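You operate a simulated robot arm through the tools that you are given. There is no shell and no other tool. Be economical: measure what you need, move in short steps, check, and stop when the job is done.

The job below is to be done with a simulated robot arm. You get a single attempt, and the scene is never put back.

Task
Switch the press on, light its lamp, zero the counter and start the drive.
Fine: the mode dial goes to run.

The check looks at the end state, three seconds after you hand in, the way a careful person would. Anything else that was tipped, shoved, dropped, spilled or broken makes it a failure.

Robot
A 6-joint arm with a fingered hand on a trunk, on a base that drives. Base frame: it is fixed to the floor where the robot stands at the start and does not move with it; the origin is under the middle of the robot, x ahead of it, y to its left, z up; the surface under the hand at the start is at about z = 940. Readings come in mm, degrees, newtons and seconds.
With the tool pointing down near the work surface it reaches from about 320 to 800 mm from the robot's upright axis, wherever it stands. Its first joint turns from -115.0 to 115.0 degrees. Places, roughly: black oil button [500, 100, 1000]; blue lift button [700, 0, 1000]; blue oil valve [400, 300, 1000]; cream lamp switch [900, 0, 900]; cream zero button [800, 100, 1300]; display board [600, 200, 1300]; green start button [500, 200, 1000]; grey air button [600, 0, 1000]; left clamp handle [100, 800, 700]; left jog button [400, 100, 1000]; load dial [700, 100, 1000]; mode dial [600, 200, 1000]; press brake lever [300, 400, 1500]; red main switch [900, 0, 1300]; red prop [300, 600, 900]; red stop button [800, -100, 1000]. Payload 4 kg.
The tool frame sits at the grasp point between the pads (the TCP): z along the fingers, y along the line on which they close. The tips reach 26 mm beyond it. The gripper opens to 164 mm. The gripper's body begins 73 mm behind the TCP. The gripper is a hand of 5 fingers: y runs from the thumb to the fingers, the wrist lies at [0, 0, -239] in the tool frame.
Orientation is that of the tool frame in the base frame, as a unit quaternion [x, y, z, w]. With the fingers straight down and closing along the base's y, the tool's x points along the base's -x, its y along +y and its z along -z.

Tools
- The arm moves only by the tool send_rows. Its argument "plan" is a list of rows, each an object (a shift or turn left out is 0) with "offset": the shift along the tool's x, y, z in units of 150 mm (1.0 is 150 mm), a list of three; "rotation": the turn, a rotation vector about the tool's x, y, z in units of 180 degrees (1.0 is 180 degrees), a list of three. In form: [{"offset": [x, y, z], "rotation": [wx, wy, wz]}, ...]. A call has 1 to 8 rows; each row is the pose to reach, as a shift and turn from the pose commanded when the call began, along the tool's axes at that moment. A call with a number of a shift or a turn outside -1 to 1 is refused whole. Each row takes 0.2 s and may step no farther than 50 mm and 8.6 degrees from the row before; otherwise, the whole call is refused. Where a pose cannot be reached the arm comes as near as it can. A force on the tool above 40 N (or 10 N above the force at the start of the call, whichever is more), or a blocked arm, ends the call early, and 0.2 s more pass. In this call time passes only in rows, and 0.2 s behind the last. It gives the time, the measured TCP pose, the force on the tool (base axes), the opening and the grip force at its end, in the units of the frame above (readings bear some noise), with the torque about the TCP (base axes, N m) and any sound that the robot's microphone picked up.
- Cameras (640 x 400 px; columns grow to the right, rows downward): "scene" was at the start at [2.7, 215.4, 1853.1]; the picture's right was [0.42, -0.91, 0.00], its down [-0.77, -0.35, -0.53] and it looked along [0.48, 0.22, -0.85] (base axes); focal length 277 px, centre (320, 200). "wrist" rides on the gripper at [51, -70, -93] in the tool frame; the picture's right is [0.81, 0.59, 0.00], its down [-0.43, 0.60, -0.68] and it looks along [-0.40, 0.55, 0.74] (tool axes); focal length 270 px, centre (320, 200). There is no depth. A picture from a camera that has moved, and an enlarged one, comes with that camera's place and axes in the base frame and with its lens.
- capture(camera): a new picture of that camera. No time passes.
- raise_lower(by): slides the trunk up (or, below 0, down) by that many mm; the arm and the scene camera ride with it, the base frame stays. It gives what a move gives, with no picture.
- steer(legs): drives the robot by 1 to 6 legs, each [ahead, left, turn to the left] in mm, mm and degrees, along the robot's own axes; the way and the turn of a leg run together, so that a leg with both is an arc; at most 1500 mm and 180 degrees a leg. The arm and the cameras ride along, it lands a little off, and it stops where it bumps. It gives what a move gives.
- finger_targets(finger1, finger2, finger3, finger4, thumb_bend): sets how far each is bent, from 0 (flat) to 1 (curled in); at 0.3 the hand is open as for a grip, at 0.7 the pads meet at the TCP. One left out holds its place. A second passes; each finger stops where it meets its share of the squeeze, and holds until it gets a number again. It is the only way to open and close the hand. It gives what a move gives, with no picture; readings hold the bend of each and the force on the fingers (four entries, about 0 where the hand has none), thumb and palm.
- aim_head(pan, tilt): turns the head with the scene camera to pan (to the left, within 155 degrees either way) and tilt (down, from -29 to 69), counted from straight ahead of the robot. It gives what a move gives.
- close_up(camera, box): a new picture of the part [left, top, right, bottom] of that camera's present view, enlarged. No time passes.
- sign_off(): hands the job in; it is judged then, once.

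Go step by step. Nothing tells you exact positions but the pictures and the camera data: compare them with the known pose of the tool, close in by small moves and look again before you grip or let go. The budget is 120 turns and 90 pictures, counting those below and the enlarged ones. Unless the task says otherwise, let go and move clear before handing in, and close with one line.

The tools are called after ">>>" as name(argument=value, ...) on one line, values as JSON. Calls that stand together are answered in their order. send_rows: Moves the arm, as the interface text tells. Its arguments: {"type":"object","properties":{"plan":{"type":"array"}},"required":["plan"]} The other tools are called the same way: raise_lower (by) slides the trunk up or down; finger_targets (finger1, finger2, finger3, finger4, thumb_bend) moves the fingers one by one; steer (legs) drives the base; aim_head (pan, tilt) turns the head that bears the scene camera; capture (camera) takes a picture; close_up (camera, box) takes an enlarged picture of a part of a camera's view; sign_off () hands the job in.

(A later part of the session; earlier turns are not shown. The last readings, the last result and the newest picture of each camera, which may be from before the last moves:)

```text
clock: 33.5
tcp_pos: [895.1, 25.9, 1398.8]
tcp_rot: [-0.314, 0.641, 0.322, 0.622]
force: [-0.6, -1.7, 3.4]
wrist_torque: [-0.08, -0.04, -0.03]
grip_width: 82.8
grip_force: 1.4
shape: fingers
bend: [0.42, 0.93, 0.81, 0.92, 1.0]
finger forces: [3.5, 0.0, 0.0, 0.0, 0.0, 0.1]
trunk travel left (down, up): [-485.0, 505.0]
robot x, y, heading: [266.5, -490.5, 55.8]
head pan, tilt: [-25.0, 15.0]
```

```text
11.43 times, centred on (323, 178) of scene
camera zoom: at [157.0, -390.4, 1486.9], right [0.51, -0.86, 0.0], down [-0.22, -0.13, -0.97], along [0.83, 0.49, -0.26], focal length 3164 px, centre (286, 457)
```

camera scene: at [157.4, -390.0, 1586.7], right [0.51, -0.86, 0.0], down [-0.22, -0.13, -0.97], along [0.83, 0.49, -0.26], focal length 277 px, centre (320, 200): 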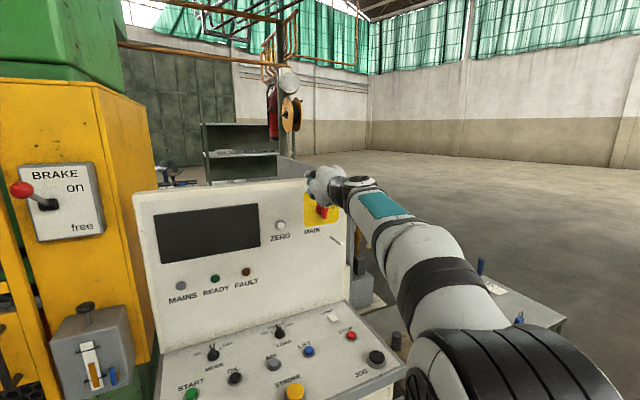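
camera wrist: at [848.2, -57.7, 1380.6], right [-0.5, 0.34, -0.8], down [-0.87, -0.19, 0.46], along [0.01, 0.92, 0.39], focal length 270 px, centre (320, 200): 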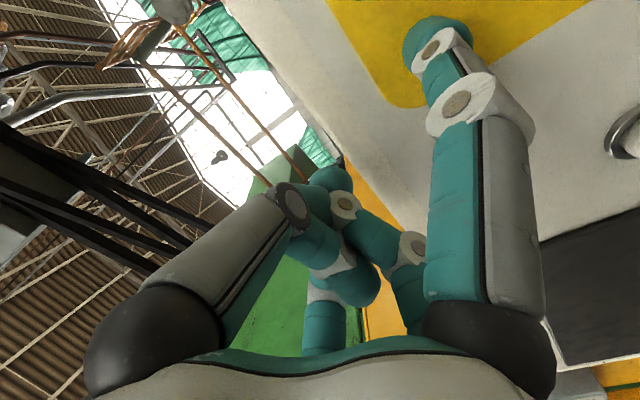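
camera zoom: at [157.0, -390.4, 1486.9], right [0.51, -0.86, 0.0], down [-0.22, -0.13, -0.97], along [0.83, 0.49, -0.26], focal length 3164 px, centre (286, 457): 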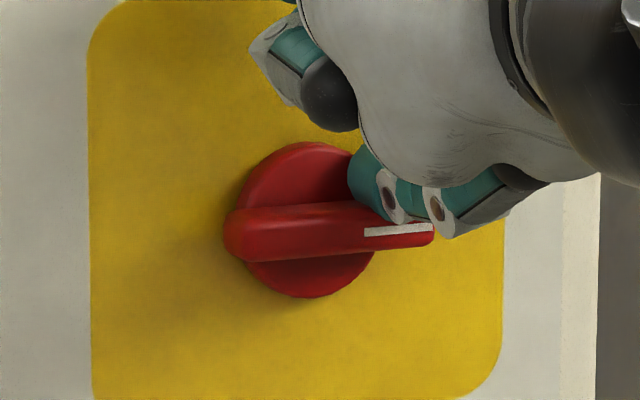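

The handle looks horizontal, at "on". I'll push a hair further to be sure it has seated, then lift off and look at the board.

>>> send_rows(plan=[{"offset": [0.025, 0, 0]}, {"offset": [-0.1, 0, 0]}, {"offset": [-0.1, 0, -0.3]}, {"offset": [-0.1, 0, -0.6]}])

>>> capture(camera="scene")

>>> close_up(camera="scene", box=[120, 150, 360, 290])

```text
clock: 34.5
tcp_pos: [841.0, -45.2, 1415.3]
tcp_rot: [-0.315, 0.641, 0.322, 0.621]
force: [-1.5, -0.2, -0.8]
wrist_torque: [-0.04, 0.03, 0.0]
grip_width: 85.7
grip_force: 0.0
shape: fingers
bend: [0.4, 0.93, 0.81, 0.92, 1.0]
finger forces: [0.0, 0.0, 0.1, 0.1, 0.1, 0.0]
trunk travel left (down, up): [-485.0, 505.0]
robot x, y, heading: [267.6, -495.7, 55.8]
head pan, tilt: [-25.0, 15.0]
```

```text
52 pictures are left
camera scene: at [156.7, -390.7, 1486.8], right [0.51, -0.86, 0.0], down [-0.22, -0.13, -0.97], along [0.83, 0.49, -0.26], focal length 277 px, centre (320, 200)
```

scene: 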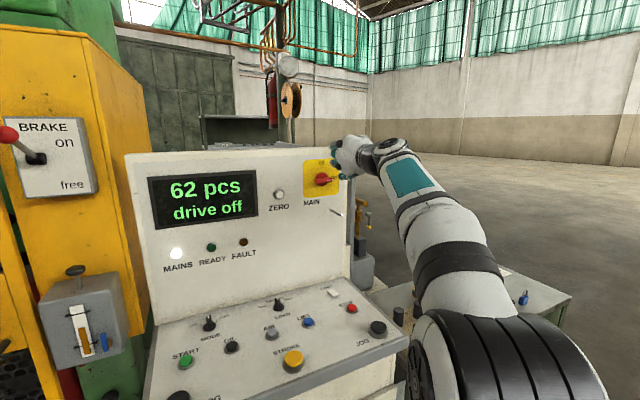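

```text
2.67 times, centred on (240, 220) of scene
camera zoom: at [156.7, -390.7, 1486.8], right [0.51, -0.86, 0.0], down [-0.22, -0.13, -0.97], along [0.83, 0.49, -0.26], focal length 738 px, centre (533, 147)
```

zoom: 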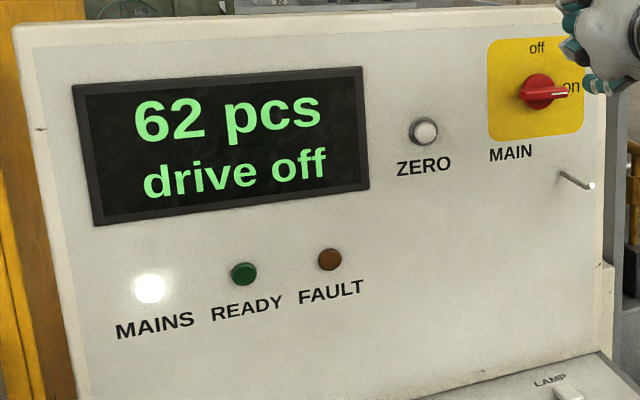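

MAIN is on: the mains lamp is lit and the display reads "62 pcs / drive off". Next I'll bring the tip in front of ZERO.

>>> send_rows(plan=[{"offset": [0.05, 0.3, 0]}, {"offset": [0.15, 0.6, 0]}, {"offset": [0.28, 0.85, 0]}, {"offset": [0.4, 0.99, 0]}, {"offset": [0.41, 0.99, 0.2]}])

>>> capture(camera="wrist")

>>> close_up(camera="scene", box=[220, 140, 360, 230])

```text
clock: 35.6
tcp_pos: [738.6, 65.8, 1356.3]
tcp_rot: [-0.315, 0.642, 0.322, 0.621]
force: [0.2, 0.5, 0.4]
wrist_torque: [0.0, -0.01, -0.01]
grip_width: 85.7
grip_force: 0.0
shape: fingers
bend: [0.4, 0.93, 0.81, 0.92, 1.0]
finger forces: [0.1, 0.0, 0.0, 0.0, 0.0, 0.1]
trunk travel left (down, up): [-485.0, 505.0]
robot x, y, heading: [264.7, -491.1, 55.8]
head pan, tilt: [-25.0, 15.0]
```

```text
50 pictures are left
camera wrist: at [738.3, -49.2, 1304.9], right [-0.5, 0.35, -0.8], down [-0.87, -0.19, 0.46], along [0.01, 0.92, 0.39], focal length 270 px, centre (320, 200)
```

wrist: 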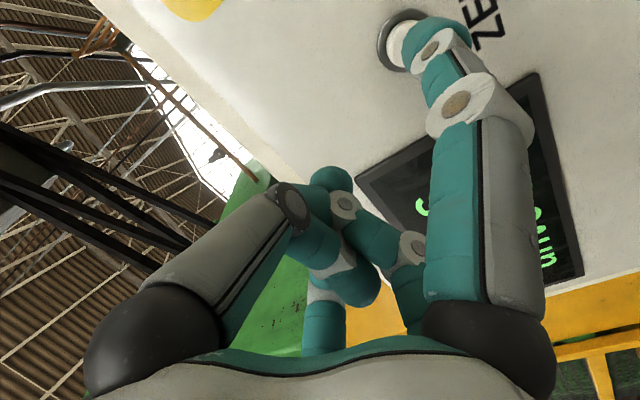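

```text
4.44 times, centred on (290, 185) of scene
camera zoom: at [157.8, -389.6, 1486.8], right [0.51, -0.86, 0.0], down [-0.22, -0.13, -0.97], along [0.83, 0.49, -0.26], focal length 1231 px, centre (453, 267)
```

zoom: 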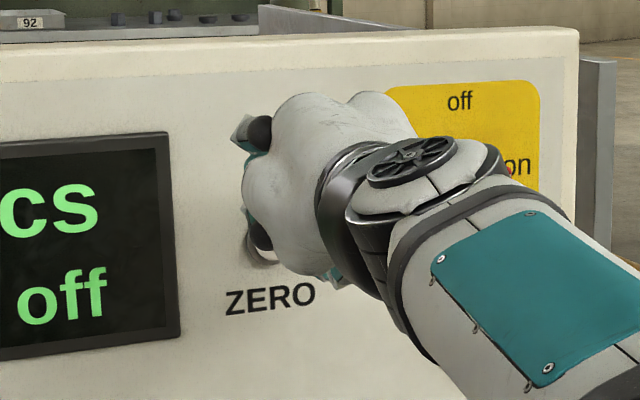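

The button is about 16 mm left of the tip's line and 55 to 60 mm ahead. I'll align with it and press in small steps.

>>> send_rows(plan=[{"offset": [0, 0.107, 0.1]}, {"offset": [0, 0.107, 0.3]}, {"offset": [0, 0.107, 0.34]}, {"offset": [0, 0.107, 0.37]}, {"offset": [0, 0.107, 0.4]}])

>>> capture(camera="wrist")

>>> close_up(camera="scene", box=[120, 140, 360, 280])

```text
clock: 36.9
tcp_pos: [757.1, 121.2, 1358.6]
tcp_rot: [-0.314, 0.64, 0.323, 0.623]
force: [-15.4, -19.2, 4.6]
wrist_torque: [-1.47, 1.1, -0.42]
grip_width: 89.1
grip_force: 12.6
shape: fingers
bend: [0.37, 0.93, 0.81, 0.92, 1.0]
finger forces: [25.0, 0.0, 0.0, 0.0, 0.0, 0.0]
trunk travel left (down, up): [-485.0, 505.0]
robot x, y, heading: [262.0, -494.0, 55.8]
head pan, tilt: [-25.0, 15.0]
heard: click
```

```text
48 pictures are left
camera wrist: at [757.0, 4.9, 1308.1], right [-0.49, 0.35, -0.8], down [-0.87, -0.19, 0.46], along [0.01, 0.92, 0.4], focal length 270 px, centre (320, 200)
```

wrist: 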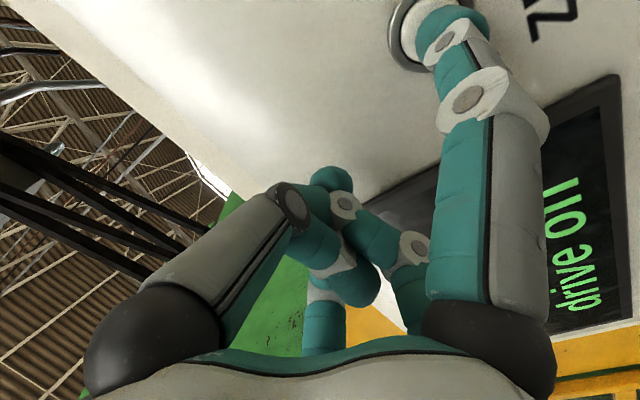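

```text
2.67 times, centred on (240, 210) of scene
camera zoom: at [154.1, -394.3, 1487.0], right [0.51, -0.86, 0.0], down [-0.22, -0.13, -0.97], along [0.83, 0.49, -0.26], focal length 738 px, centre (533, 173)
```

zoom: 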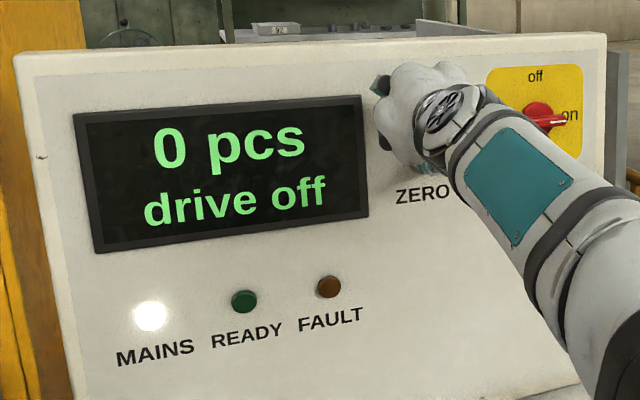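

The counter now reads "0 pcs". I'll back off, raise the trunk, and start pointing the hand down for the console.

>>> send_rows(plan=[{"offset": [0, 0, -0.3]}, {"offset": [0, 0, -0.6]}, {"offset": [0, 0, -0.8], "rotation": [0, 0.045, 0]}, {"offset": [0, 0, -0.9], "rotation": [0, 0.09, 0]}, {"offset": [0, 0, -0.95], "rotation": [0, 0.135, 0]}, {"offset": [0, 0, -0.95], "rotation": [0, 0.18, 0]}, {"offset": [0, 0, -0.95], "rotation": [0, 0.225, 0]}])

>>> raise_lower(by=150)

>>> send_rows(plan=[{"rotation": [0, 0, 0.045]}, {"rotation": [0, 0, 0.09]}, {"rotation": [0, 0, 0.135]}, {"rotation": [0, 0, 0.18]}, {"rotation": [0, 0, 0.225]}, {"rotation": [0, 0, 0.27]}, {"rotation": [0, 0, 0.315]}, {"rotation": [0, 0, 0.36]}])

```text
clock: 38.5
tcp_pos: [678.0, 10.9, 1356.9]
tcp_rot: [-0.406, 0.818, 0.192, 0.359]
force: [0.0, 0.1, -0.2]
wrist_torque: [-0.03, 0.0, -0.03]
grip_width: 86.0
grip_force: 0.0
shape: fingers
bend: [0.4, 0.93, 0.81, 0.92, 1.0]
finger forces: [0.0, 0.0, 0.1, 0.0, 0.0, 0.0]
trunk travel left (down, up): [-485.0, 505.0]
robot x, y, heading: [269.2, -493.3, 55.6]
head pan, tilt: [-25.0, 15.0]
```

```text
clock: 40.2
tcp_pos: [677.2, 10.8, 1507.7]
tcp_rot: [-0.406, 0.817, 0.192, 0.36]
force: [0.0, -0.7, 0.3]
wrist_torque: [0.01, 0.0, -0.01]
grip_width: 86.0
grip_force: 0.1
shape: fingers
bend: [0.4, 0.93, 0.81, 0.92, 1.0]
finger forces: [0.0, 0.1, 0.0, 0.0, 0.1, 0.0]
trunk travel left (down, up): [-635.0, 355.0]
robot x, y, heading: [267.1, -495.2, 55.7]
head pan, tilt: [-25.0, 15.0]
```

```text
clock: 42.0
tcp_pos: [676.9, 9.6, 1509.0]
tcp_rot: [0.095, 0.908, 0.356, 0.2]
force: [0.4, 0.8, -0.2]
wrist_torque: [0.03, 0.01, 0.01]
grip_width: 85.8
grip_force: 0.2
shape: fingers
bend: [0.4, 0.93, 0.81, 0.92, 1.0]
finger forces: [0.0, 0.0, 0.0, 0.1, 0.0, 0.0]
trunk travel left (down, up): [-635.0, 355.0]
robot x, y, heading: [261.4, -495.5, 55.6]
head pan, tilt: [-25.0, 15.0]
```

Rolling in this direction works, so I'll continue to a half turn.

>>> send_rows(plan=[{"rotation": [0, 0, 0.045]}, {"rotation": [0, 0, 0.09]}, {"rotation": [0, 0, 0.135]}, {"rotation": [0, 0, 0.18]}, {"rotation": [0, 0, 0.225]}, {"rotation": [0, 0, 0.27]}, {"rotation": [0, 0, 0.315]}, {"rotation": [0, 0, 0.36]}])

>>> send_rows(plan=[{"rotation": [0, 0, 0.045]}, {"rotation": [0, 0, 0.09]}, {"rotation": [0, 0, 0.135]}, {"rotation": [0, 0, 0.18]}, {"rotation": [0, 0, 0.225]}, {"rotation": [0, 0, 0.27]}])

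```text
clock: 43.8
tcp_pos: [678.3, 10.9, 1507.5]
tcp_rot: [0.567, 0.716, 0.407, -0.022]
force: [0.6, 0.2, -0.2]
wrist_torque: [0.0, 0.02, 0.02]
grip_width: 85.8
grip_force: 0.1
shape: fingers
bend: [0.4, 0.93, 0.81, 0.92, 1.0]
finger forces: [0.0, 0.0, 0.1, 0.1, 0.0, 0.0]
trunk travel left (down, up): [-635.0, 355.0]
robot x, y, heading: [262.5, -493.1, 55.8]
head pan, tilt: [-25.0, 15.0]
```

```text
clock: 45.2
tcp_pos: [679.1, 10.0, 1506.6]
tcp_rot: [0.811, 0.419, 0.363, -0.188]
force: [-0.9, -0.4, 0.6]
wrist_torque: [0.01, -0.01, 0.02]
grip_width: 86.1
grip_force: 0.1
shape: fingers
bend: [0.4, 0.93, 0.81, 0.92, 1.0]
finger forces: [0.1, 0.0, 0.0, 0.1, 0.0, 0.1]
trunk travel left (down, up): [-635.0, 355.0]
robot x, y, heading: [266.5, -493.3, 55.9]
head pan, tilt: [-25.0, 15.0]
```

The finger is now on the far side. I'll pitch the hand straight down while shifting right toward the lamp switch.

>>> send_rows(plan=[{"offset": [0, 0.2, 0], "rotation": [0, -0.046, 0]}, {"offset": [0, 0.4, 0], "rotation": [0, -0.092, 0]}, {"offset": [0, 0.6, 0], "rotation": [0, -0.138, 0]}, {"offset": [0, 0.8, 0], "rotation": [0, -0.184, 0]}, {"offset": [0, 1.0, 0], "rotation": [0, -0.23, 0]}])

>>> raise_lower(by=-150)

>>> aim_head(pan=-10, tilt=35)

>>> capture(camera="scene")

```text
clock: 46.4
tcp_pos: [739.0, -105.6, 1293.4]
tcp_rot: [0.882, 0.454, 0.12, -0.042]
force: [0.0, 0.1, -0.9]
wrist_torque: [-0.01, 0.02, 0.0]
grip_width: 86.2
grip_force: 0.1
shape: fingers
bend: [0.4, 0.93, 0.81, 0.92, 1.0]
finger forces: [0.0, 0.0, 0.0, 0.1, 0.0, 0.0]
out of reach, approached as far as the arm can: row 1, 2, 3, 4, 5
trunk travel left (down, up): [-635.0, 355.0]
robot x, y, heading: [265.5, -492.6, 55.6]
head pan, tilt: [-25.0, 15.0]
```

```text
clock: 48.1
tcp_pos: [738.6, -105.5, 1142.5]
tcp_rot: [0.882, 0.454, 0.12, -0.044]
force: [0.0, -0.3, 0.3]
wrist_torque: [0.0, 0.08, -0.03]
grip_width: 86.0
grip_force: 0.0
shape: fingers
bend: [0.4, 0.93, 0.81, 0.92, 1.0]
finger forces: [0.1, 0.1, 0.0, 0.1, 0.0, 0.0]
trunk travel left (down, up): [-485.0, 505.0]
robot x, y, heading: [265.4, -492.7, 55.7]
head pan, tilt: [-25.0, 15.0]
```

```text
clock: 49.0
tcp_pos: [738.4, -105.0, 1143.2]
tcp_rot: [0.881, 0.455, 0.122, -0.043]
force: [0.3, -0.1, -0.2]
wrist_torque: [0.03, -0.03, 0.0]
grip_width: 86.0
grip_force: 0.1
shape: fingers
bend: [0.4, 0.93, 0.81, 0.92, 1.0]
finger forces: [0.0, 0.0, 0.0, 0.1, 0.0, 0.0]
trunk travel left (down, up): [-485.0, 505.0]
robot x, y, heading: [262.5, -492.1, 55.7]
head pan, tilt: [-10.0, 35.0]
```

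```text
46 pictures are left
camera scene: at [138.7, -374.7, 1454.9], right [0.72, -0.7, 0.0], down [-0.4, -0.41, -0.82], along [0.57, 0.59, -0.57], focal length 277 px, centre (320, 200)
```

scene: 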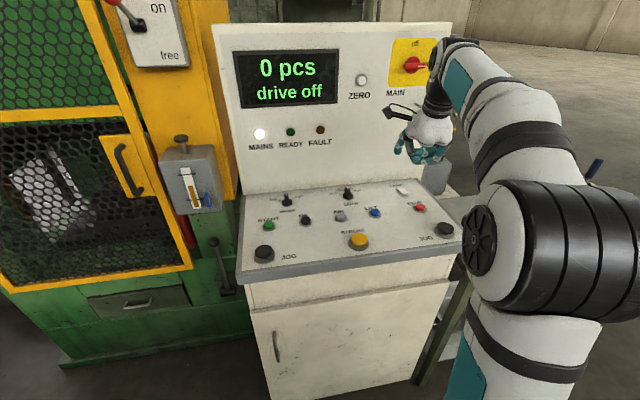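

The hand is tilted 15° forward, which brings the curled fingers low. I'll tilt it about 10° the other way so only the index leads, and shift right, staying above the panel.

>>> send_rows(plan=[{"offset": [0, 0.14, 0.1], "rotation": [0, -0.035, 0]}, {"offset": [0, 0.28, 0.2], "rotation": [0, -0.07, 0]}, {"offset": [0, 0.42, 0.3], "rotation": [0, -0.105, 0]}, {"offset": [0, 0.57, 0.4], "rotation": [0, -0.139, 0]}])

>>> capture(camera="wrist")

>>> close_up(camera="scene", box=[340, 90, 480, 230])

```text
clock: 50.0
tcp_pos: [772.8, -181.4, 979.7]
tcp_rot: [0.888, 0.456, -0.034, 0.053]
force: [-4.8, -2.6, 37.7]
wrist_torque: [2.77, -0.69, 0.32]
grip_width: 92.2
grip_force: 18.4
shape: fingers
bend: [0.36, 0.93, 0.81, 0.92, 1.0]
finger forces: [37.6, 0.0, 0.0, 0.1, 0.1, 0.1]
out of reach, approached as far as the arm can: row 1, 2, 3, 4
trunk travel left (down, up): [-485.0, 505.0]
robot x, y, heading: [260.9, -489.7, 55.9]
head pan, tilt: [-10.0, 35.0]
```

```text
45 pictures are left
camera wrist: at [746.9, -87.3, 1061.7], right [0.95, 0.31, -0.05], down [0.24, -0.61, 0.76], along [0.2, -0.73, -0.65], focal length 270 px, centre (320, 200)
```

wrist: 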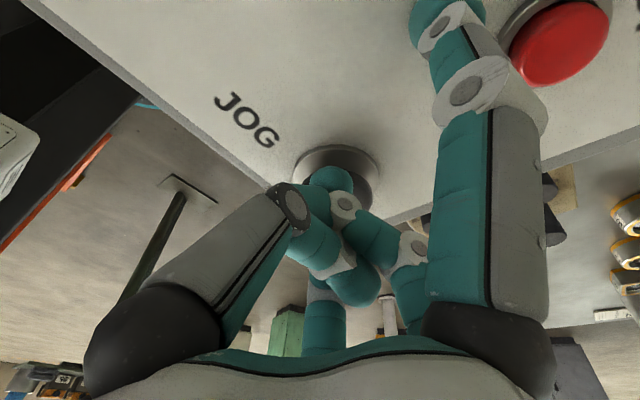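

```text
2.86 times, centred on (410, 160) of scene
camera zoom: at [134.7, -377.2, 1455.6], right [0.72, -0.7, 0.0], down [-0.4, -0.41, -0.82], along [0.57, 0.59, -0.57], focal length 791 px, centre (63, 314)
```

zoom: 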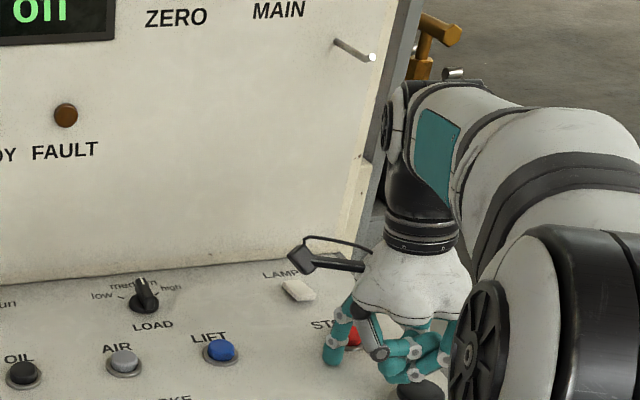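

The fingertip came down on bare panel between LIFT and STOP; I heard no click, and the other fingers read no force. I'll raise the trunk straight up now.

>>> raise_lower(by=200)

>>> capture(camera="scene")

```text
clock: 52.1
tcp_pos: [774.5, -182.4, 1171.9]
tcp_rot: [0.888, 0.456, -0.04, 0.055]
force: [-0.6, -0.1, 0.9]
wrist_torque: [-0.02, -0.02, 0.0]
grip_width: 86.6
grip_force: 0.1
shape: fingers
bend: [0.4, 0.93, 0.81, 0.92, 1.0]
finger forces: [0.0, 0.0, 0.1, 0.1, 0.0, 0.0]
trunk travel left (down, up): [-685.0, 305.0]
robot x, y, heading: [264.9, -491.5, 55.6]
head pan, tilt: [-10.0, 35.0]
```

```text
43 pictures are left
camera scene: at [138.7, -374.6, 1654.8], right [0.72, -0.7, 0.0], down [-0.4, -0.41, -0.82], along [0.57, 0.59, -0.57], focal length 277 px, centre (320, 200)
```

scene: 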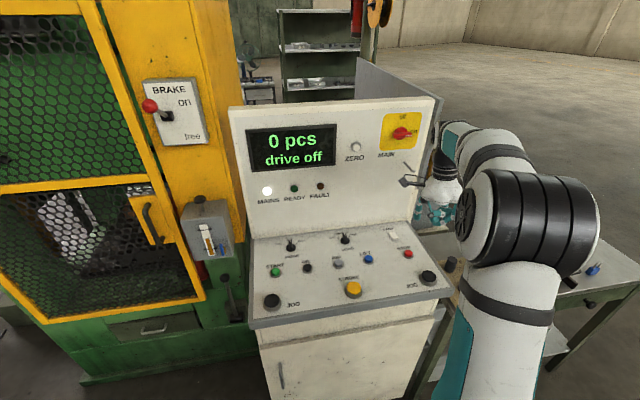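

Nothing changed, and the console is still fine. The tip is now near (719, 351, 1135), so I'll move it forward over the lamp switch, staying high.

>>> send_rows(plan=[{"offset": [0.3, 0.03, 0]}, {"offset": [0.6, 0.06, 0]}, {"offset": [0.88, 0.08, 0]}])

>>> capture(camera="wrist")

>>> close_up(camera="scene", box=[340, 160, 480, 270])

```text
clock: 53.0
tcp_pos: [831.2, -108.0, 1119.5]
tcp_rot: [0.888, 0.457, -0.029, 0.053]
force: [-0.7, 0.4, 0.2]
wrist_torque: [0.0, -0.02, 0.01]
grip_width: 86.4
grip_force: 0.1
shape: fingers
bend: [0.4, 0.93, 0.81, 0.92, 1.0]
finger forces: [0.0, 0.1, 0.1, 0.1, 0.1, 0.1]
out of reach, approached as far as the arm can: row 1, 2, 3
trunk travel left (down, up): [-685.0, 305.0]
robot x, y, heading: [265.9, -491.9, 55.7]
head pan, tilt: [-10.0, 35.0]
```

```text
42 pictures are left
camera wrist: at [804.3, -13.9, 1203.6], right [0.95, 0.31, -0.04], down [0.24, -0.61, 0.76], along [0.21, -0.73, -0.65], focal length 270 px, centre (320, 200)
```

wrist: 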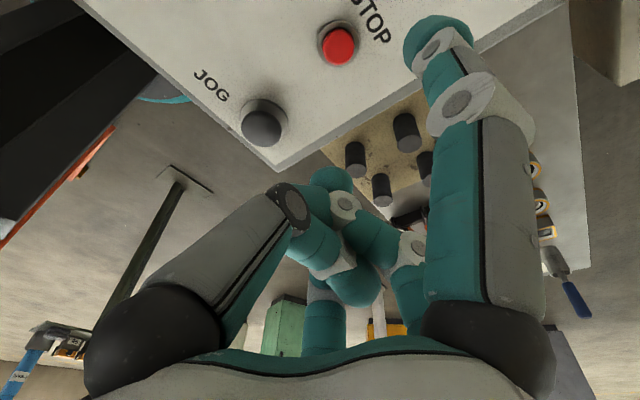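

```text
3.64 times, centred on (410, 215) of scene
camera zoom: at [138.8, -374.4, 1654.8], right [0.72, -0.7, 0.0], down [-0.4, -0.41, -0.82], along [0.57, 0.59, -0.57], focal length 1007 px, centre (-7, 146)
```

zoom: 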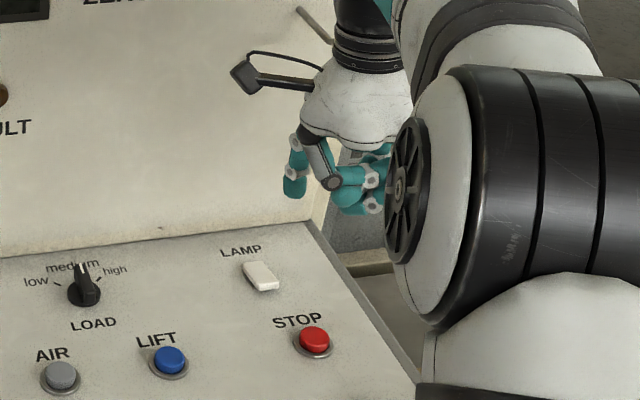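

I'm still near a joint limit because the arm is high relative to the shoulder. I'll raise the trunk back to the starting height, where the stated reach holds, and then come down.

>>> raise_lower(by=230)

>>> send_rows(plan=[{"offset": [0.0, 0, 0.3]}, {"offset": [0.0, 0, 0.6]}, {"offset": [0.0, 0, 0.9]}])

```text
clock: 55.4
tcp_pos: [831.8, -108.7, 1351.2]
tcp_rot: [0.888, 0.456, -0.031, 0.052]
force: [-0.9, 0.6, 0.1]
wrist_torque: [0.03, 0.0, -0.03]
grip_width: 86.4
grip_force: 0.1
shape: fingers
bend: [0.4, 0.93, 0.81, 0.92, 1.0]
finger forces: [0.0, 0.0, 0.0, 0.0, 0.0, 0.1]
trunk travel left (down, up): [-915.0, 75.0]
robot x, y, heading: [266.6, -493.5, 55.6]
head pan, tilt: [-10.0, 35.0]
```

```text
clock: 56.2
tcp_pos: [831.8, -123.7, 1217.9]
tcp_rot: [0.888, 0.456, -0.03, 0.053]
force: [0.4, -0.6, 0.0]
wrist_torque: [0.02, 0.03, 0.02]
grip_width: 86.4
grip_force: 0.2
shape: fingers
bend: [0.4, 0.93, 0.81, 0.92, 1.0]
finger forces: [0.0, 0.0, 0.0, 0.1, 0.0, 0.0]
trunk travel left (down, up): [-915.0, 75.0]
robot x, y, heading: [264.3, -494.1, 55.7]
head pan, tilt: [-10.0, 35.0]
```

No limit this time. I'll move over the lamp switch and down to about 80 mm above it, then look.

>>> send_rows(plan=[{"offset": [0.2, -0.03, 0.2]}, {"offset": [0.4, -0.06, 0.42]}, {"offset": [0.45, -0.08, 0.7]}, {"offset": [0.45, -0.1, 0.95]}])

>>> capture(camera="wrist")

>>> capture(camera="scene")

```text
clock: 57.2
tcp_pos: [855.6, -78.8, 1067.4]
tcp_rot: [0.888, 0.456, -0.029, 0.053]
force: [-0.4, -0.9, 0.2]
wrist_torque: [-0.02, -0.01, 0.0]
grip_width: 86.6
grip_force: 0.1
shape: fingers
bend: [0.4, 0.93, 0.81, 0.92, 1.0]
finger forces: [0.0, 0.1, 0.1, 0.1, 0.1, 0.0]
trunk travel left (down, up): [-915.0, 75.0]
robot x, y, heading: [267.6, -494.3, 55.6]
head pan, tilt: [-10.0, 35.0]
```

```text
40 pictures are left
camera wrist: at [829.3, 15.6, 1150.2], right [0.95, 0.31, -0.04], down [0.24, -0.61, 0.76], along [0.21, -0.73, -0.65], focal length 270 px, centre (320, 200)
```

wrist: 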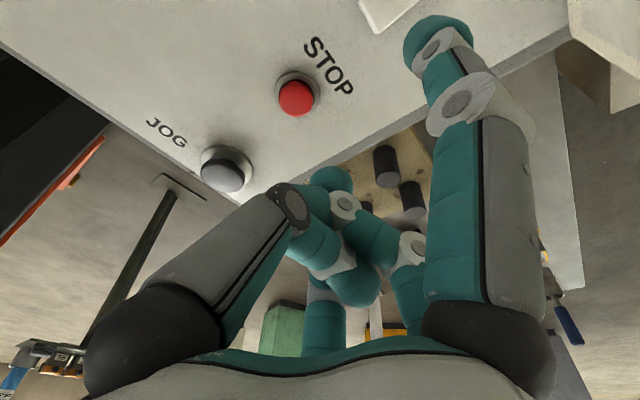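

```text
39 pictures are left
camera scene: at [139.2, -374.1, 1884.9], right [0.72, -0.7, 0.0], down [-0.4, -0.41, -0.82], along [0.57, 0.59, -0.57], focal length 277 px, centre (320, 200)
```

scene: 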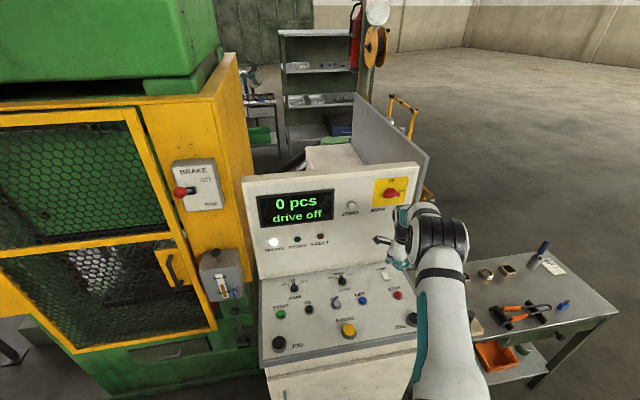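

>>> close_up(camera="wrist", box=[330, 0, 490, 100])

>>> close_up(camera="scene", box=[360, 230, 430, 310])

```text
4.00 times, centred on (410, 50) of wrist
camera zoom: at [829.3, 15.6, 1150.2], right [0.95, 0.31, -0.04], down [0.24, -0.61, 0.76], along [0.21, -0.73, -0.65], focal length 1081 px, centre (-40, 800)
```

zoom: 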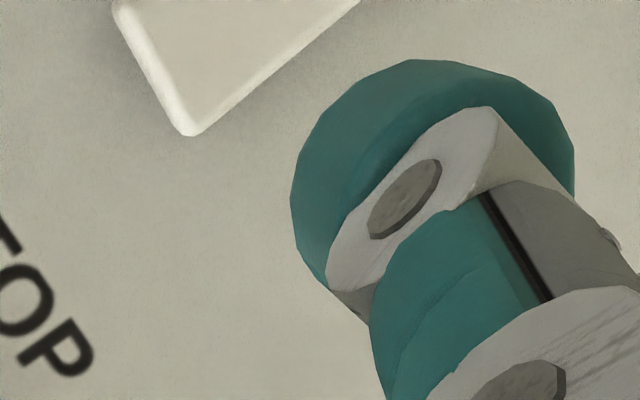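

```text
5.00 times, centred on (395, 270) of scene
camera zoom: at [139.2, -374.1, 1884.9], right [0.72, -0.7, 0.0], down [-0.4, -0.41, -0.82], along [0.57, 0.59, -0.57], focal length 1384 px, centre (-55, -150)
```

zoom: 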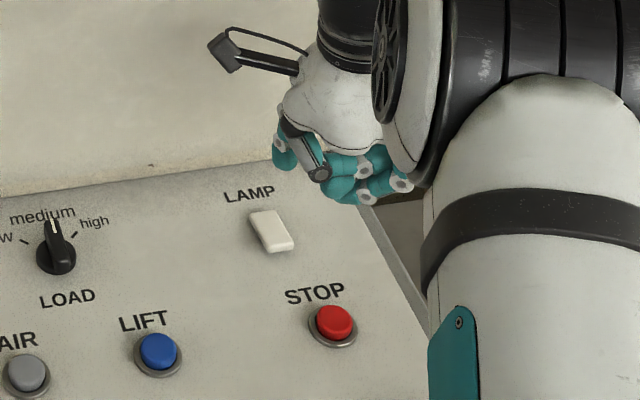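

The lamp rocker's near end stands proud, around (733, 470, 953). I'll come down on that end in small steps.

>>> send_rows(plan=[{"offset": [-0.02, 0, 0.2]}, {"offset": [-0.03, 0, 0.4]}, {"offset": [-0.03, 0, 0.44]}, {"offset": [-0.03, 0, 0.47]}, {"offset": [-0.03, 0, 0.5]}])

>>> close_up(camera="scene", box=[360, 230, 430, 310])

```text
clock: 58.4
tcp_pos: [852.8, -90.9, 994.6]
tcp_rot: [0.888, 0.456, -0.031, 0.053]
force: [-0.1, 0.2, 0.2]
wrist_torque: [0.0, 0.03, 0.03]
grip_width: 86.5
grip_force: 0.2
shape: fingers
bend: [0.4, 0.93, 0.81, 0.92, 1.0]
finger forces: [0.5, 0.1, 0.0, 0.0, 0.1, 0.0]
trunk travel left (down, up): [-915.0, 75.0]
robot x, y, heading: [263.5, -496.7, 55.7]
head pan, tilt: [-10.0, 35.0]
```

```text
5.00 times, centred on (395, 270) of scene
camera zoom: at [138.7, -374.7, 1884.8], right [0.72, -0.7, 0.0], down [-0.4, -0.41, -0.82], along [0.57, 0.59, -0.57], focal length 1384 px, centre (-55, -150)
```

zoom: 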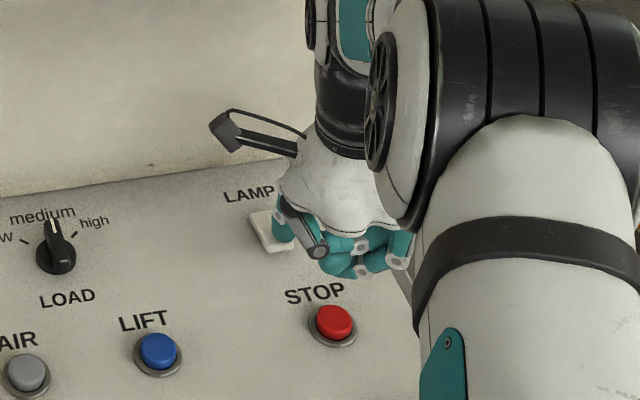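

>>> send_rows(plan=[{"offset": [-0.015, -0.01, 0.02]}, {"offset": [-0.015, -0.01, 0.045]}, {"offset": [-0.015, -0.01, 0.07]}, {"offset": [-0.015, -0.01, 0.095]}])

>>> close_up(camera="scene", box=[360, 230, 430, 310])

```text
clock: 59.4
tcp_pos: [855.7, -90.3, 987.8]
tcp_rot: [0.888, 0.456, -0.021, 0.051]
force: [-2.6, -1.2, 23.3]
wrist_torque: [1.38, -0.32, 0.21]
grip_width: 84.6
grip_force: 11.8
shape: fingers
bend: [0.4, 0.93, 0.81, 0.92, 1.0]
finger forces: [23.6, 0.1, 0.0, 0.0, 0.1, 0.0]
trunk travel left (down, up): [-915.0, 75.0]
robot x, y, heading: [264.0, -495.3, 55.7]
head pan, tilt: [-10.0, 35.0]
heard: click
stopped in row 4: the force on the tool passed its limit at 42 N (the readings are from after the stop); the commanded pose is now the measured one
```

```text
5.00 times, centred on (395, 270) of scene
camera zoom: at [137.2, -375.5, 1884.8], right [0.72, -0.7, 0.0], down [-0.4, -0.41, -0.82], along [0.57, 0.59, -0.57], focal length 1384 px, centre (-55, -150)
```

zoom: 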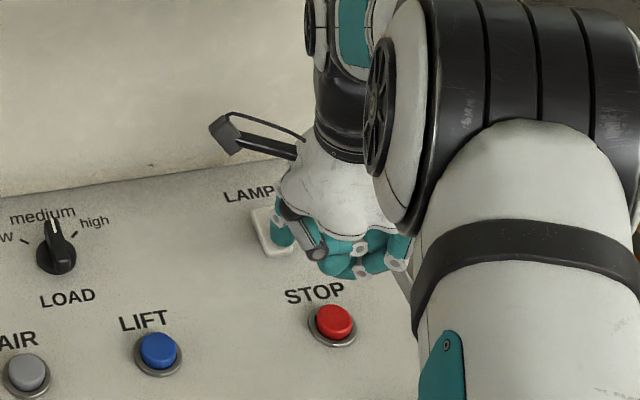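

I heard a click. I'll lift off and look at the rocker and the press lamp.

>>> send_rows(plan=[{"offset": [0, 0, -0.3]}, {"offset": [0, 0, -0.6]}, {"offset": [-0.2, 0, -0.8]}])

>>> close_up(camera="scene", box=[360, 230, 430, 310])

>>> capture(camera="scene")

```text
clock: 60.2
tcp_pos: [835.2, -104.7, 1107.4]
tcp_rot: [0.888, 0.456, -0.026, 0.052]
force: [0.6, -0.6, 0.8]
wrist_torque: [0.06, -0.04, -0.01]
grip_width: 85.9
grip_force: 0.0
shape: fingers
bend: [0.4, 0.93, 0.81, 0.92, 1.0]
finger forces: [0.1, 0.1, 0.0, 0.1, 0.0, 0.0]
trunk travel left (down, up): [-915.0, 75.0]
robot x, y, heading: [264.2, -490.6, 55.9]
head pan, tilt: [-10.0, 35.0]
```

```text
5.00 times, centred on (395, 270) of scene
camera zoom: at [136.6, -377.0, 1884.7], right [0.72, -0.7, 0.0], down [-0.4, -0.41, -0.82], along [0.57, 0.59, -0.57], focal length 1384 px, centre (-55, -150)
```

zoom: 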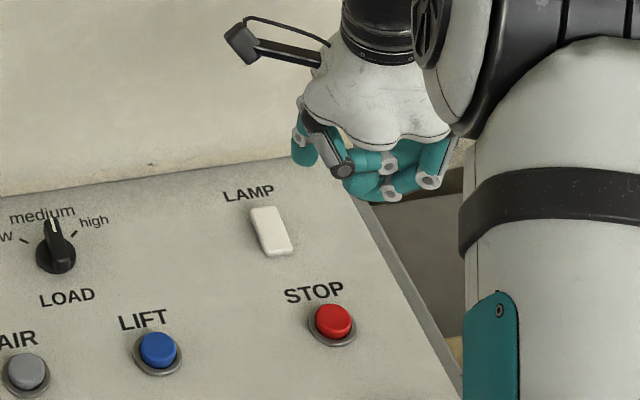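

```text
33 pictures are left
camera scene: at [136.6, -377.0, 1884.7], right [0.72, -0.7, 0.0], down [-0.4, -0.41, -0.82], along [0.57, 0.59, -0.57], focal length 277 px, centre (320, 200)
```

scene: 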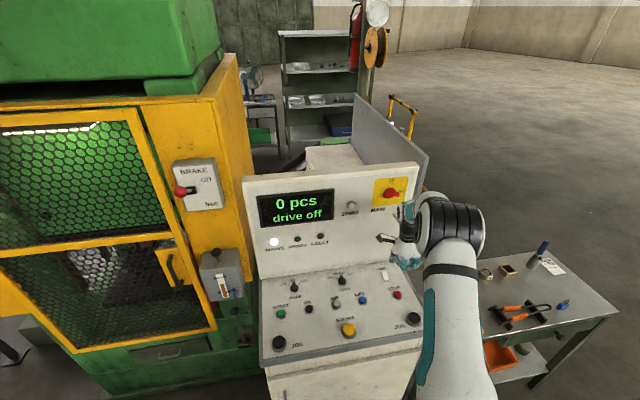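

The press lamp is lit. Next is the mode dial, so I'll look closely at its shape.

>>> close_up(camera="scene", box=[260, 265, 330, 325])

```text
6.67 times, centred on (295, 295) of scene
camera zoom: at [136.6, -377.0, 1884.7], right [0.72, -0.7, 0.0], down [-0.4, -0.41, -0.82], along [0.57, 0.59, -0.57], focal length 1846 px, centre (487, -433)
```

zoom: 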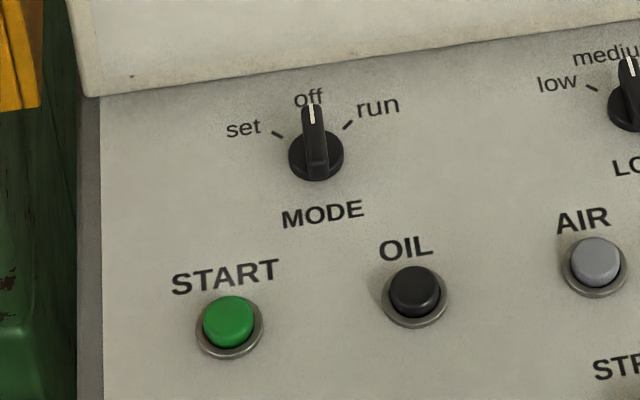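

The dial has a bar pointer at "off", with "run" about 45° clockwise. I'll carry the tip left across the console at a safe height.

>>> send_rows(plan=[{"offset": [0, -0.33, 0]}, {"offset": [0, -0.66, 0]}, {"offset": [0, -0.99, 0]}])

>>> send_rows(plan=[{"offset": [0, -0.33, 0]}, {"offset": [0, -0.66, 0]}, {"offset": [0, -0.99, 0]}])

>>> send_rows(plan=[{"offset": [0, -0.25, 0]}, {"offset": [0, -0.5, 0]}, {"offset": [0.2, -0.7, 0]}, {"offset": [0.35, -0.73, 0]}])

>>> aim_head(pan=0, tilt=42)

>>> capture(camera="scene")

```text
clock: 61.0
tcp_pos: [713.1, -16.1, 1097.9]
tcp_rot: [0.888, 0.455, -0.025, 0.053]
force: [-0.4, -0.1, 0.2]
wrist_torque: [-0.02, -0.03, 0.0]
grip_width: 85.9
grip_force: 0.0
shape: fingers
bend: [0.4, 0.93, 0.81, 0.92, 1.0]
finger forces: [0.0, 0.0, 0.0, 0.0, 0.0, 0.0]
trunk travel left (down, up): [-915.0, 75.0]
robot x, y, heading: [266.3, -493.0, 55.9]
head pan, tilt: [-10.0, 35.0]
```

```text
clock: 61.8
tcp_pos: [592.9, 69.9, 1087.7]
tcp_rot: [0.888, 0.456, -0.025, 0.052]
force: [0.5, -0.1, -0.6]
wrist_torque: [-0.02, 0.0, 0.01]
grip_width: 85.8
grip_force: 0.2
shape: fingers
bend: [0.4, 0.93, 0.81, 0.92, 1.0]
finger forces: [0.0, 0.0, 0.1, 0.0, 0.0, 0.1]
trunk travel left (down, up): [-915.0, 75.0]
robot x, y, heading: [265.3, -489.9, 55.6]
head pan, tilt: [-10.0, 35.0]
```

```text
clock: 62.8
tcp_pos: [537.5, 174.2, 1073.8]
tcp_rot: [0.888, 0.455, -0.026, 0.051]
force: [0.0, 0.4, -0.4]
wrist_torque: [0.0, 0.01, 0.03]
grip_width: 86.1
grip_force: 0.0
shape: fingers
bend: [0.4, 0.93, 0.81, 0.92, 1.0]
finger forces: [0.1, 0.0, 0.0, 0.0, 0.1, 0.0]
trunk travel left (down, up): [-915.0, 75.0]
robot x, y, heading: [265.6, -492.3, 55.7]
head pan, tilt: [-10.0, 35.0]
```

```text
clock: 63.5
tcp_pos: [536.0, 174.9, 1073.7]
tcp_rot: [0.889, 0.455, -0.025, 0.052]
force: [0.7, -0.3, 0.7]
wrist_torque: [-0.04, 0.02, 0.02]
grip_width: 86.0
grip_force: 0.1
shape: fingers
bend: [0.4, 0.93, 0.81, 0.92, 1.0]
finger forces: [0.0, 0.0, 0.1, 0.1, 0.0, 0.0]
trunk travel left (down, up): [-915.0, 75.0]
robot x, y, heading: [264.9, -494.2, 55.7]
head pan, tilt: [0.0, 42.0]
```

```text
31 pictures are left
camera scene: at [124.3, -368.4, 1874.3], right [0.83, -0.56, 0.0], down [-0.38, -0.55, -0.74], along [0.42, 0.61, -0.67], focal length 277 px, centre (320, 200)
```

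scene: 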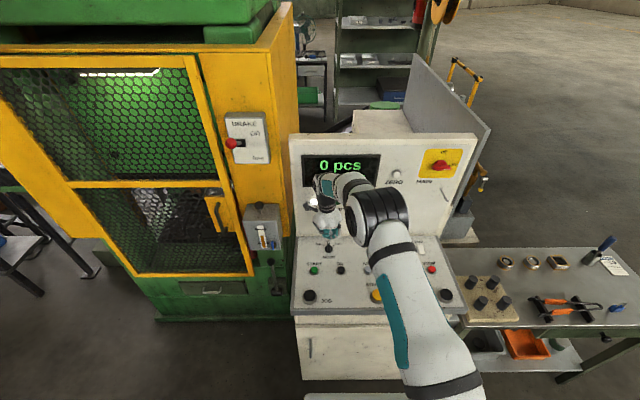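

The tip is near (323, 514, 1036), up and to the left of the dial's pointer. I'll descend partway and check.

>>> send_rows(plan=[{"offset": [0.02, -0.04, 0.2]}, {"offset": [0.03, -0.06, 0.36]}])

>>> close_up(camera="scene", box=[295, 215, 365, 265])

>>> capture(camera="wrist")

```text
clock: 64.1
tcp_pos: [532.7, 178.1, 1018.1]
tcp_rot: [0.888, 0.457, -0.025, 0.052]
force: [0.1, 0.1, -0.3]
wrist_torque: [0.03, -0.01, -0.01]
grip_width: 85.8
grip_force: 0.1
shape: fingers
bend: [0.4, 0.93, 0.81, 0.92, 1.0]
finger forces: [0.0, 0.0, 0.1, 0.0, 0.0, 0.0]
trunk travel left (down, up): [-915.0, 75.0]
robot x, y, heading: [264.7, -492.4, 55.6]
head pan, tilt: [0.0, 42.0]
```

```text
8.00 times, centred on (330, 240) of scene
camera zoom: at [124.3, -368.5, 1874.4], right [0.83, -0.56, 0.0], down [-0.38, -0.55, -0.74], along [0.42, 0.61, -0.67], focal length 2215 px, centre (240, -120)
```

zoom: 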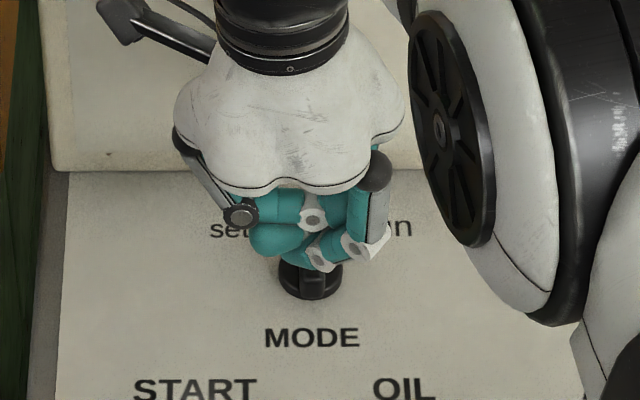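

```text
29 pictures are left
camera wrist: at [504.9, 271.1, 1101.5], right [0.95, 0.31, -0.03], down [0.23, -0.62, 0.75], along [0.21, -0.72, -0.66], focal length 270 px, centre (320, 200)
```

wrist: 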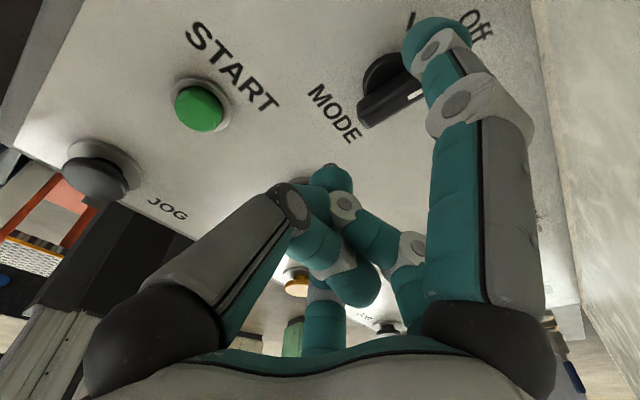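

>>> close_up(camera="wrist", box=[330, 0, 490, 140])

```text
2.86 times, centred on (410, 70) of wrist
camera zoom: at [504.9, 271.1, 1101.5], right [0.95, 0.31, -0.03], down [0.23, -0.62, 0.75], along [0.21, -0.72, -0.66], focal length 772 px, centre (63, 571)
```

zoom: 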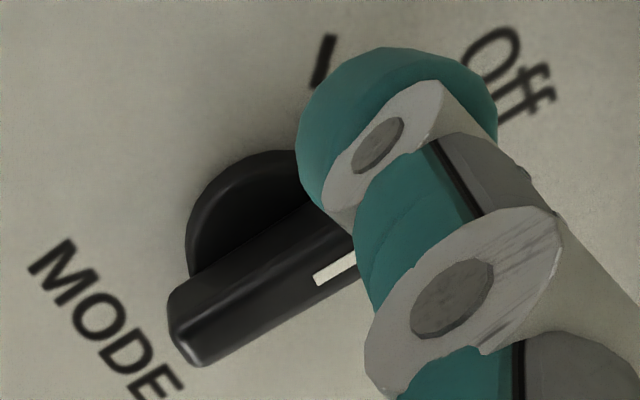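

From the wrist view the bar pointer spans about (345, 473) to (345, 510), with its top near z 968. I'll lower the tip on its left side and push the far end to the right.

>>> send_rows(plan=[{"offset": [-0.03, 0.0, 0.07]}, {"offset": [-0.058, 0.013, 0.147]}, {"offset": [-0.065, 0.066, 0.147]}, {"offset": [-0.033, 0.102, 0.147]}, {"offset": [-0.019, 0.136, 0.147]}])

>>> close_up(camera="wrist", box=[330, 0, 490, 140])

```text
clock: 65.3
tcp_pos: [548.1, 161.1, 998.7]
tcp_rot: [0.889, 0.455, -0.025, 0.052]
force: [0.2, 0.1, 0.3]
wrist_torque: [0.04, -0.02, 0.02]
grip_width: 86.2
grip_force: 0.6
shape: fingers
bend: [0.4, 0.93, 0.81, 0.92, 1.0]
finger forces: [0.3, 0.0, 0.1, 0.0, 0.1, 0.0]
trunk travel left (down, up): [-915.0, 75.0]
robot x, y, heading: [265.8, -497.4, 56.0]
head pan, tilt: [0.0, 42.0]
```

```text
2.86 times, centred on (410, 70) of wrist
camera zoom: at [520.1, 254.8, 1082.4], right [0.95, 0.31, -0.03], down [0.23, -0.62, 0.75], along [0.21, -0.72, -0.66], focal length 772 px, centre (63, 571)
```

zoom: 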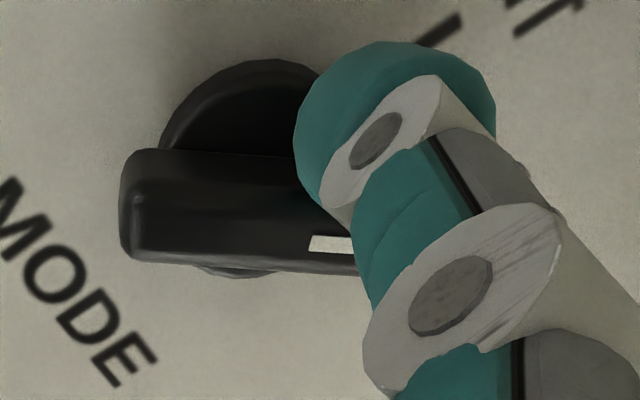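

The pointer is turned about 35°, with no click yet. I'll push on a little.

>>> send_rows(plan=[{"offset": [0.0, 0.02, 0]}, {"offset": [-0.003, 0.04, 0]}, {"offset": [-0.007, 0.06, 0]}])

>>> close_up(camera="wrist", box=[330, 0, 490, 140])

```text
clock: 66.1
tcp_pos: [553.5, 157.0, 1001.1]
tcp_rot: [0.888, 0.456, -0.025, 0.052]
force: [-2.7, 2.4, 0.2]
wrist_torque: [0.12, 0.08, 0.16]
grip_width: 89.7
grip_force: 1.6
shape: fingers
bend: [0.39, 0.93, 0.81, 0.92, 1.0]
finger forces: [2.7, 0.0, 0.0, 0.1, 0.0, 0.0]
trunk travel left (down, up): [-915.0, 75.0]
robot x, y, heading: [262.3, -492.4, 55.5]
head pan, tilt: [0.0, 42.0]
```

```text
2.86 times, centred on (410, 70) of wrist
camera zoom: at [526.1, 249.3, 1082.9], right [0.95, 0.31, -0.03], down [0.23, -0.62, 0.75], along [0.21, -0.72, -0.66], focal length 772 px, centre (63, 571)
```

zoom: 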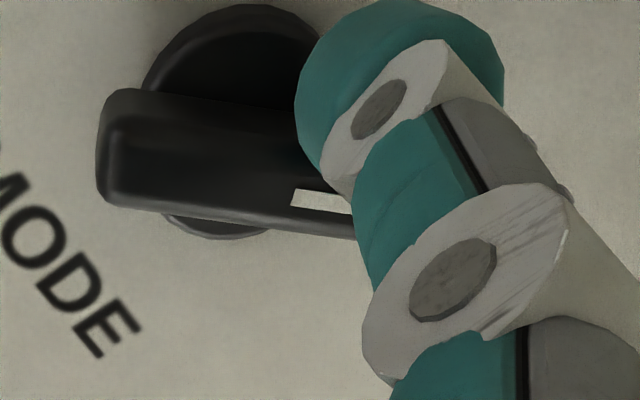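

>>> send_rows(plan=[{"offset": [0.02, -0.05, 0]}, {"offset": [0.02, -0.05, -0.2]}, {"offset": [0.0, -0.05, -0.5]}, {"offset": [-0.25, -0.2, -0.5]}, {"offset": [-0.5, -0.35, -0.5]}, {"offset": [-0.78, -0.38, -0.45]}])

>>> capture(camera="wrist")

>>> close_up(camera="scene", box=[285, 150, 405, 310])

```text
clock: 67.5
tcp_pos: [437.1, 99.3, 1074.1]
tcp_rot: [0.889, 0.455, -0.025, 0.052]
force: [-0.2, 0.3, -0.2]
wrist_torque: [0.02, -0.02, 0.01]
grip_width: 86.4
grip_force: 0.0
shape: fingers
bend: [0.4, 0.93, 0.81, 0.92, 1.0]
finger forces: [0.0, 0.0, 0.1, 0.0, 0.0, 0.0]
trunk travel left (down, up): [-915.0, 75.0]
robot x, y, heading: [264.1, -490.3, 55.7]
head pan, tilt: [0.0, 42.0]
```

```text
25 pictures are left
camera wrist: at [410.4, 193.1, 1157.0], right [0.95, 0.31, -0.03], down [0.23, -0.62, 0.75], along [0.21, -0.72, -0.66], focal length 270 px, centre (320, 200)
```

wrist: 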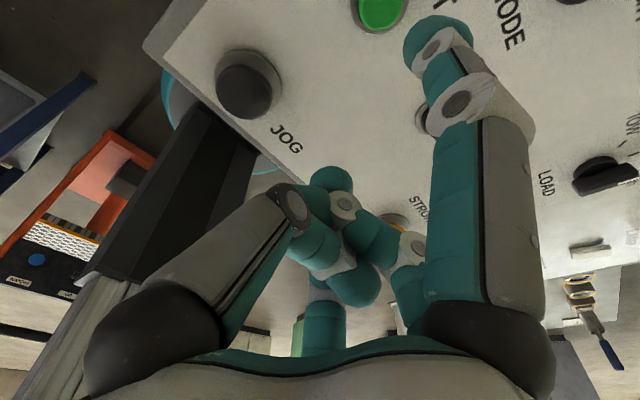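

```text
2.50 times, centred on (345, 230) of scene
camera zoom: at [123.1, -370.0, 1874.3], right [0.83, -0.56, 0.0], down [-0.38, -0.55, -0.74], along [0.42, 0.61, -0.67], focal length 692 px, centre (258, 125)
```

zoom: 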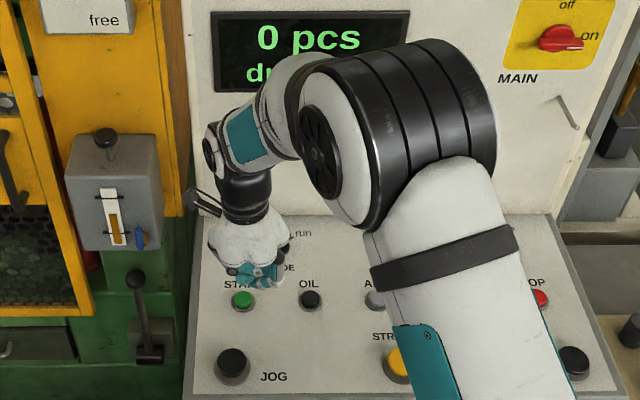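

The hand hides the dial, so I'll pull it back briefly to see the dial and the READY lamp.

>>> send_rows(plan=[{"offset": [-0.3, 0.2, -0.1]}, {"offset": [-0.6, 0.5, -0.2]}, {"offset": [-0.6, 0.8, -0.2]}, {"offset": [-0.6, 1.0, -0.2]}])

>>> close_up(camera="scene", box=[285, 150, 405, 310])

```text
refused: row 1 steps farther than a row can; nothing moved
```

```text
2.50 times, centred on (345, 230) of scene
camera zoom: at [123.1, -370.0, 1874.3], right [0.83, -0.56, 0.0], down [-0.38, -0.55, -0.74], along [0.42, 0.61, -0.67], focal length 692 px, centre (258, 125)
```

zoom: 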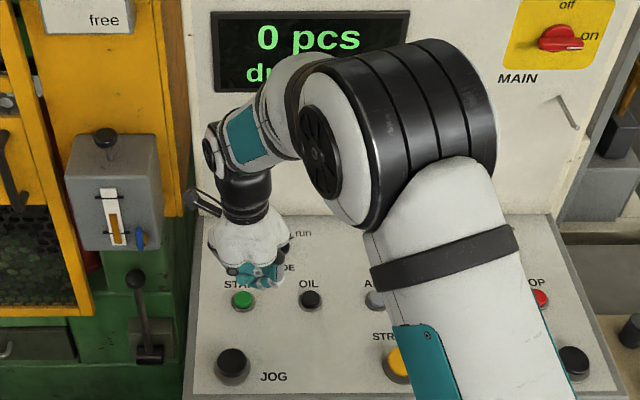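

>>> send_rows(plan=[{"offset": [-0.2, 0.2, -0.1]}, {"offset": [-0.35, 0.45, -0.2]}, {"offset": [-0.35, 0.75, -0.2]}, {"offset": [-0.35, 1.0, -0.2]}])

>>> close_up(camera="scene", box=[285, 150, 405, 310])

```text
clock: 68.5
tcp_pos: [531.1, -26.8, 1120.2]
tcp_rot: [0.888, 0.456, -0.025, 0.052]
force: [0.4, 0.5, 0.0]
wrist_torque: [0.0, 0.05, -0.03]
grip_width: 86.2
grip_force: 0.1
shape: fingers
bend: [0.4, 0.93, 0.81, 0.92, 1.0]
finger forces: [0.1, 0.1, 0.0, 0.0, 0.1, 0.2]
trunk travel left (down, up): [-915.0, 75.0]
robot x, y, heading: [266.1, -492.5, 55.9]
head pan, tilt: [0.0, 42.0]
```

```text
2.50 times, centred on (345, 230) of scene
camera zoom: at [124.9, -369.6, 1874.4], right [0.83, -0.56, 0.0], down [-0.38, -0.55, -0.74], along [0.42, 0.61, -0.67], focal length 692 px, centre (258, 125)
```

zoom: 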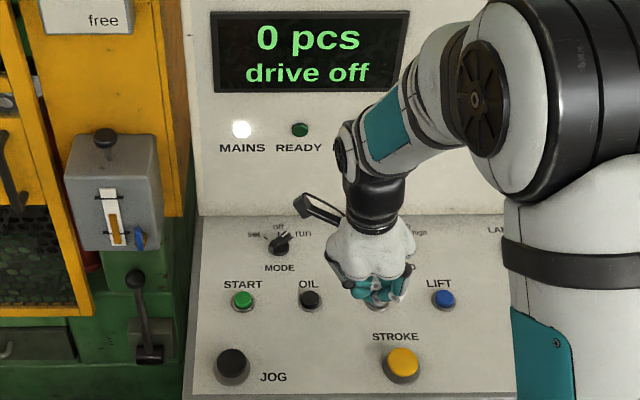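

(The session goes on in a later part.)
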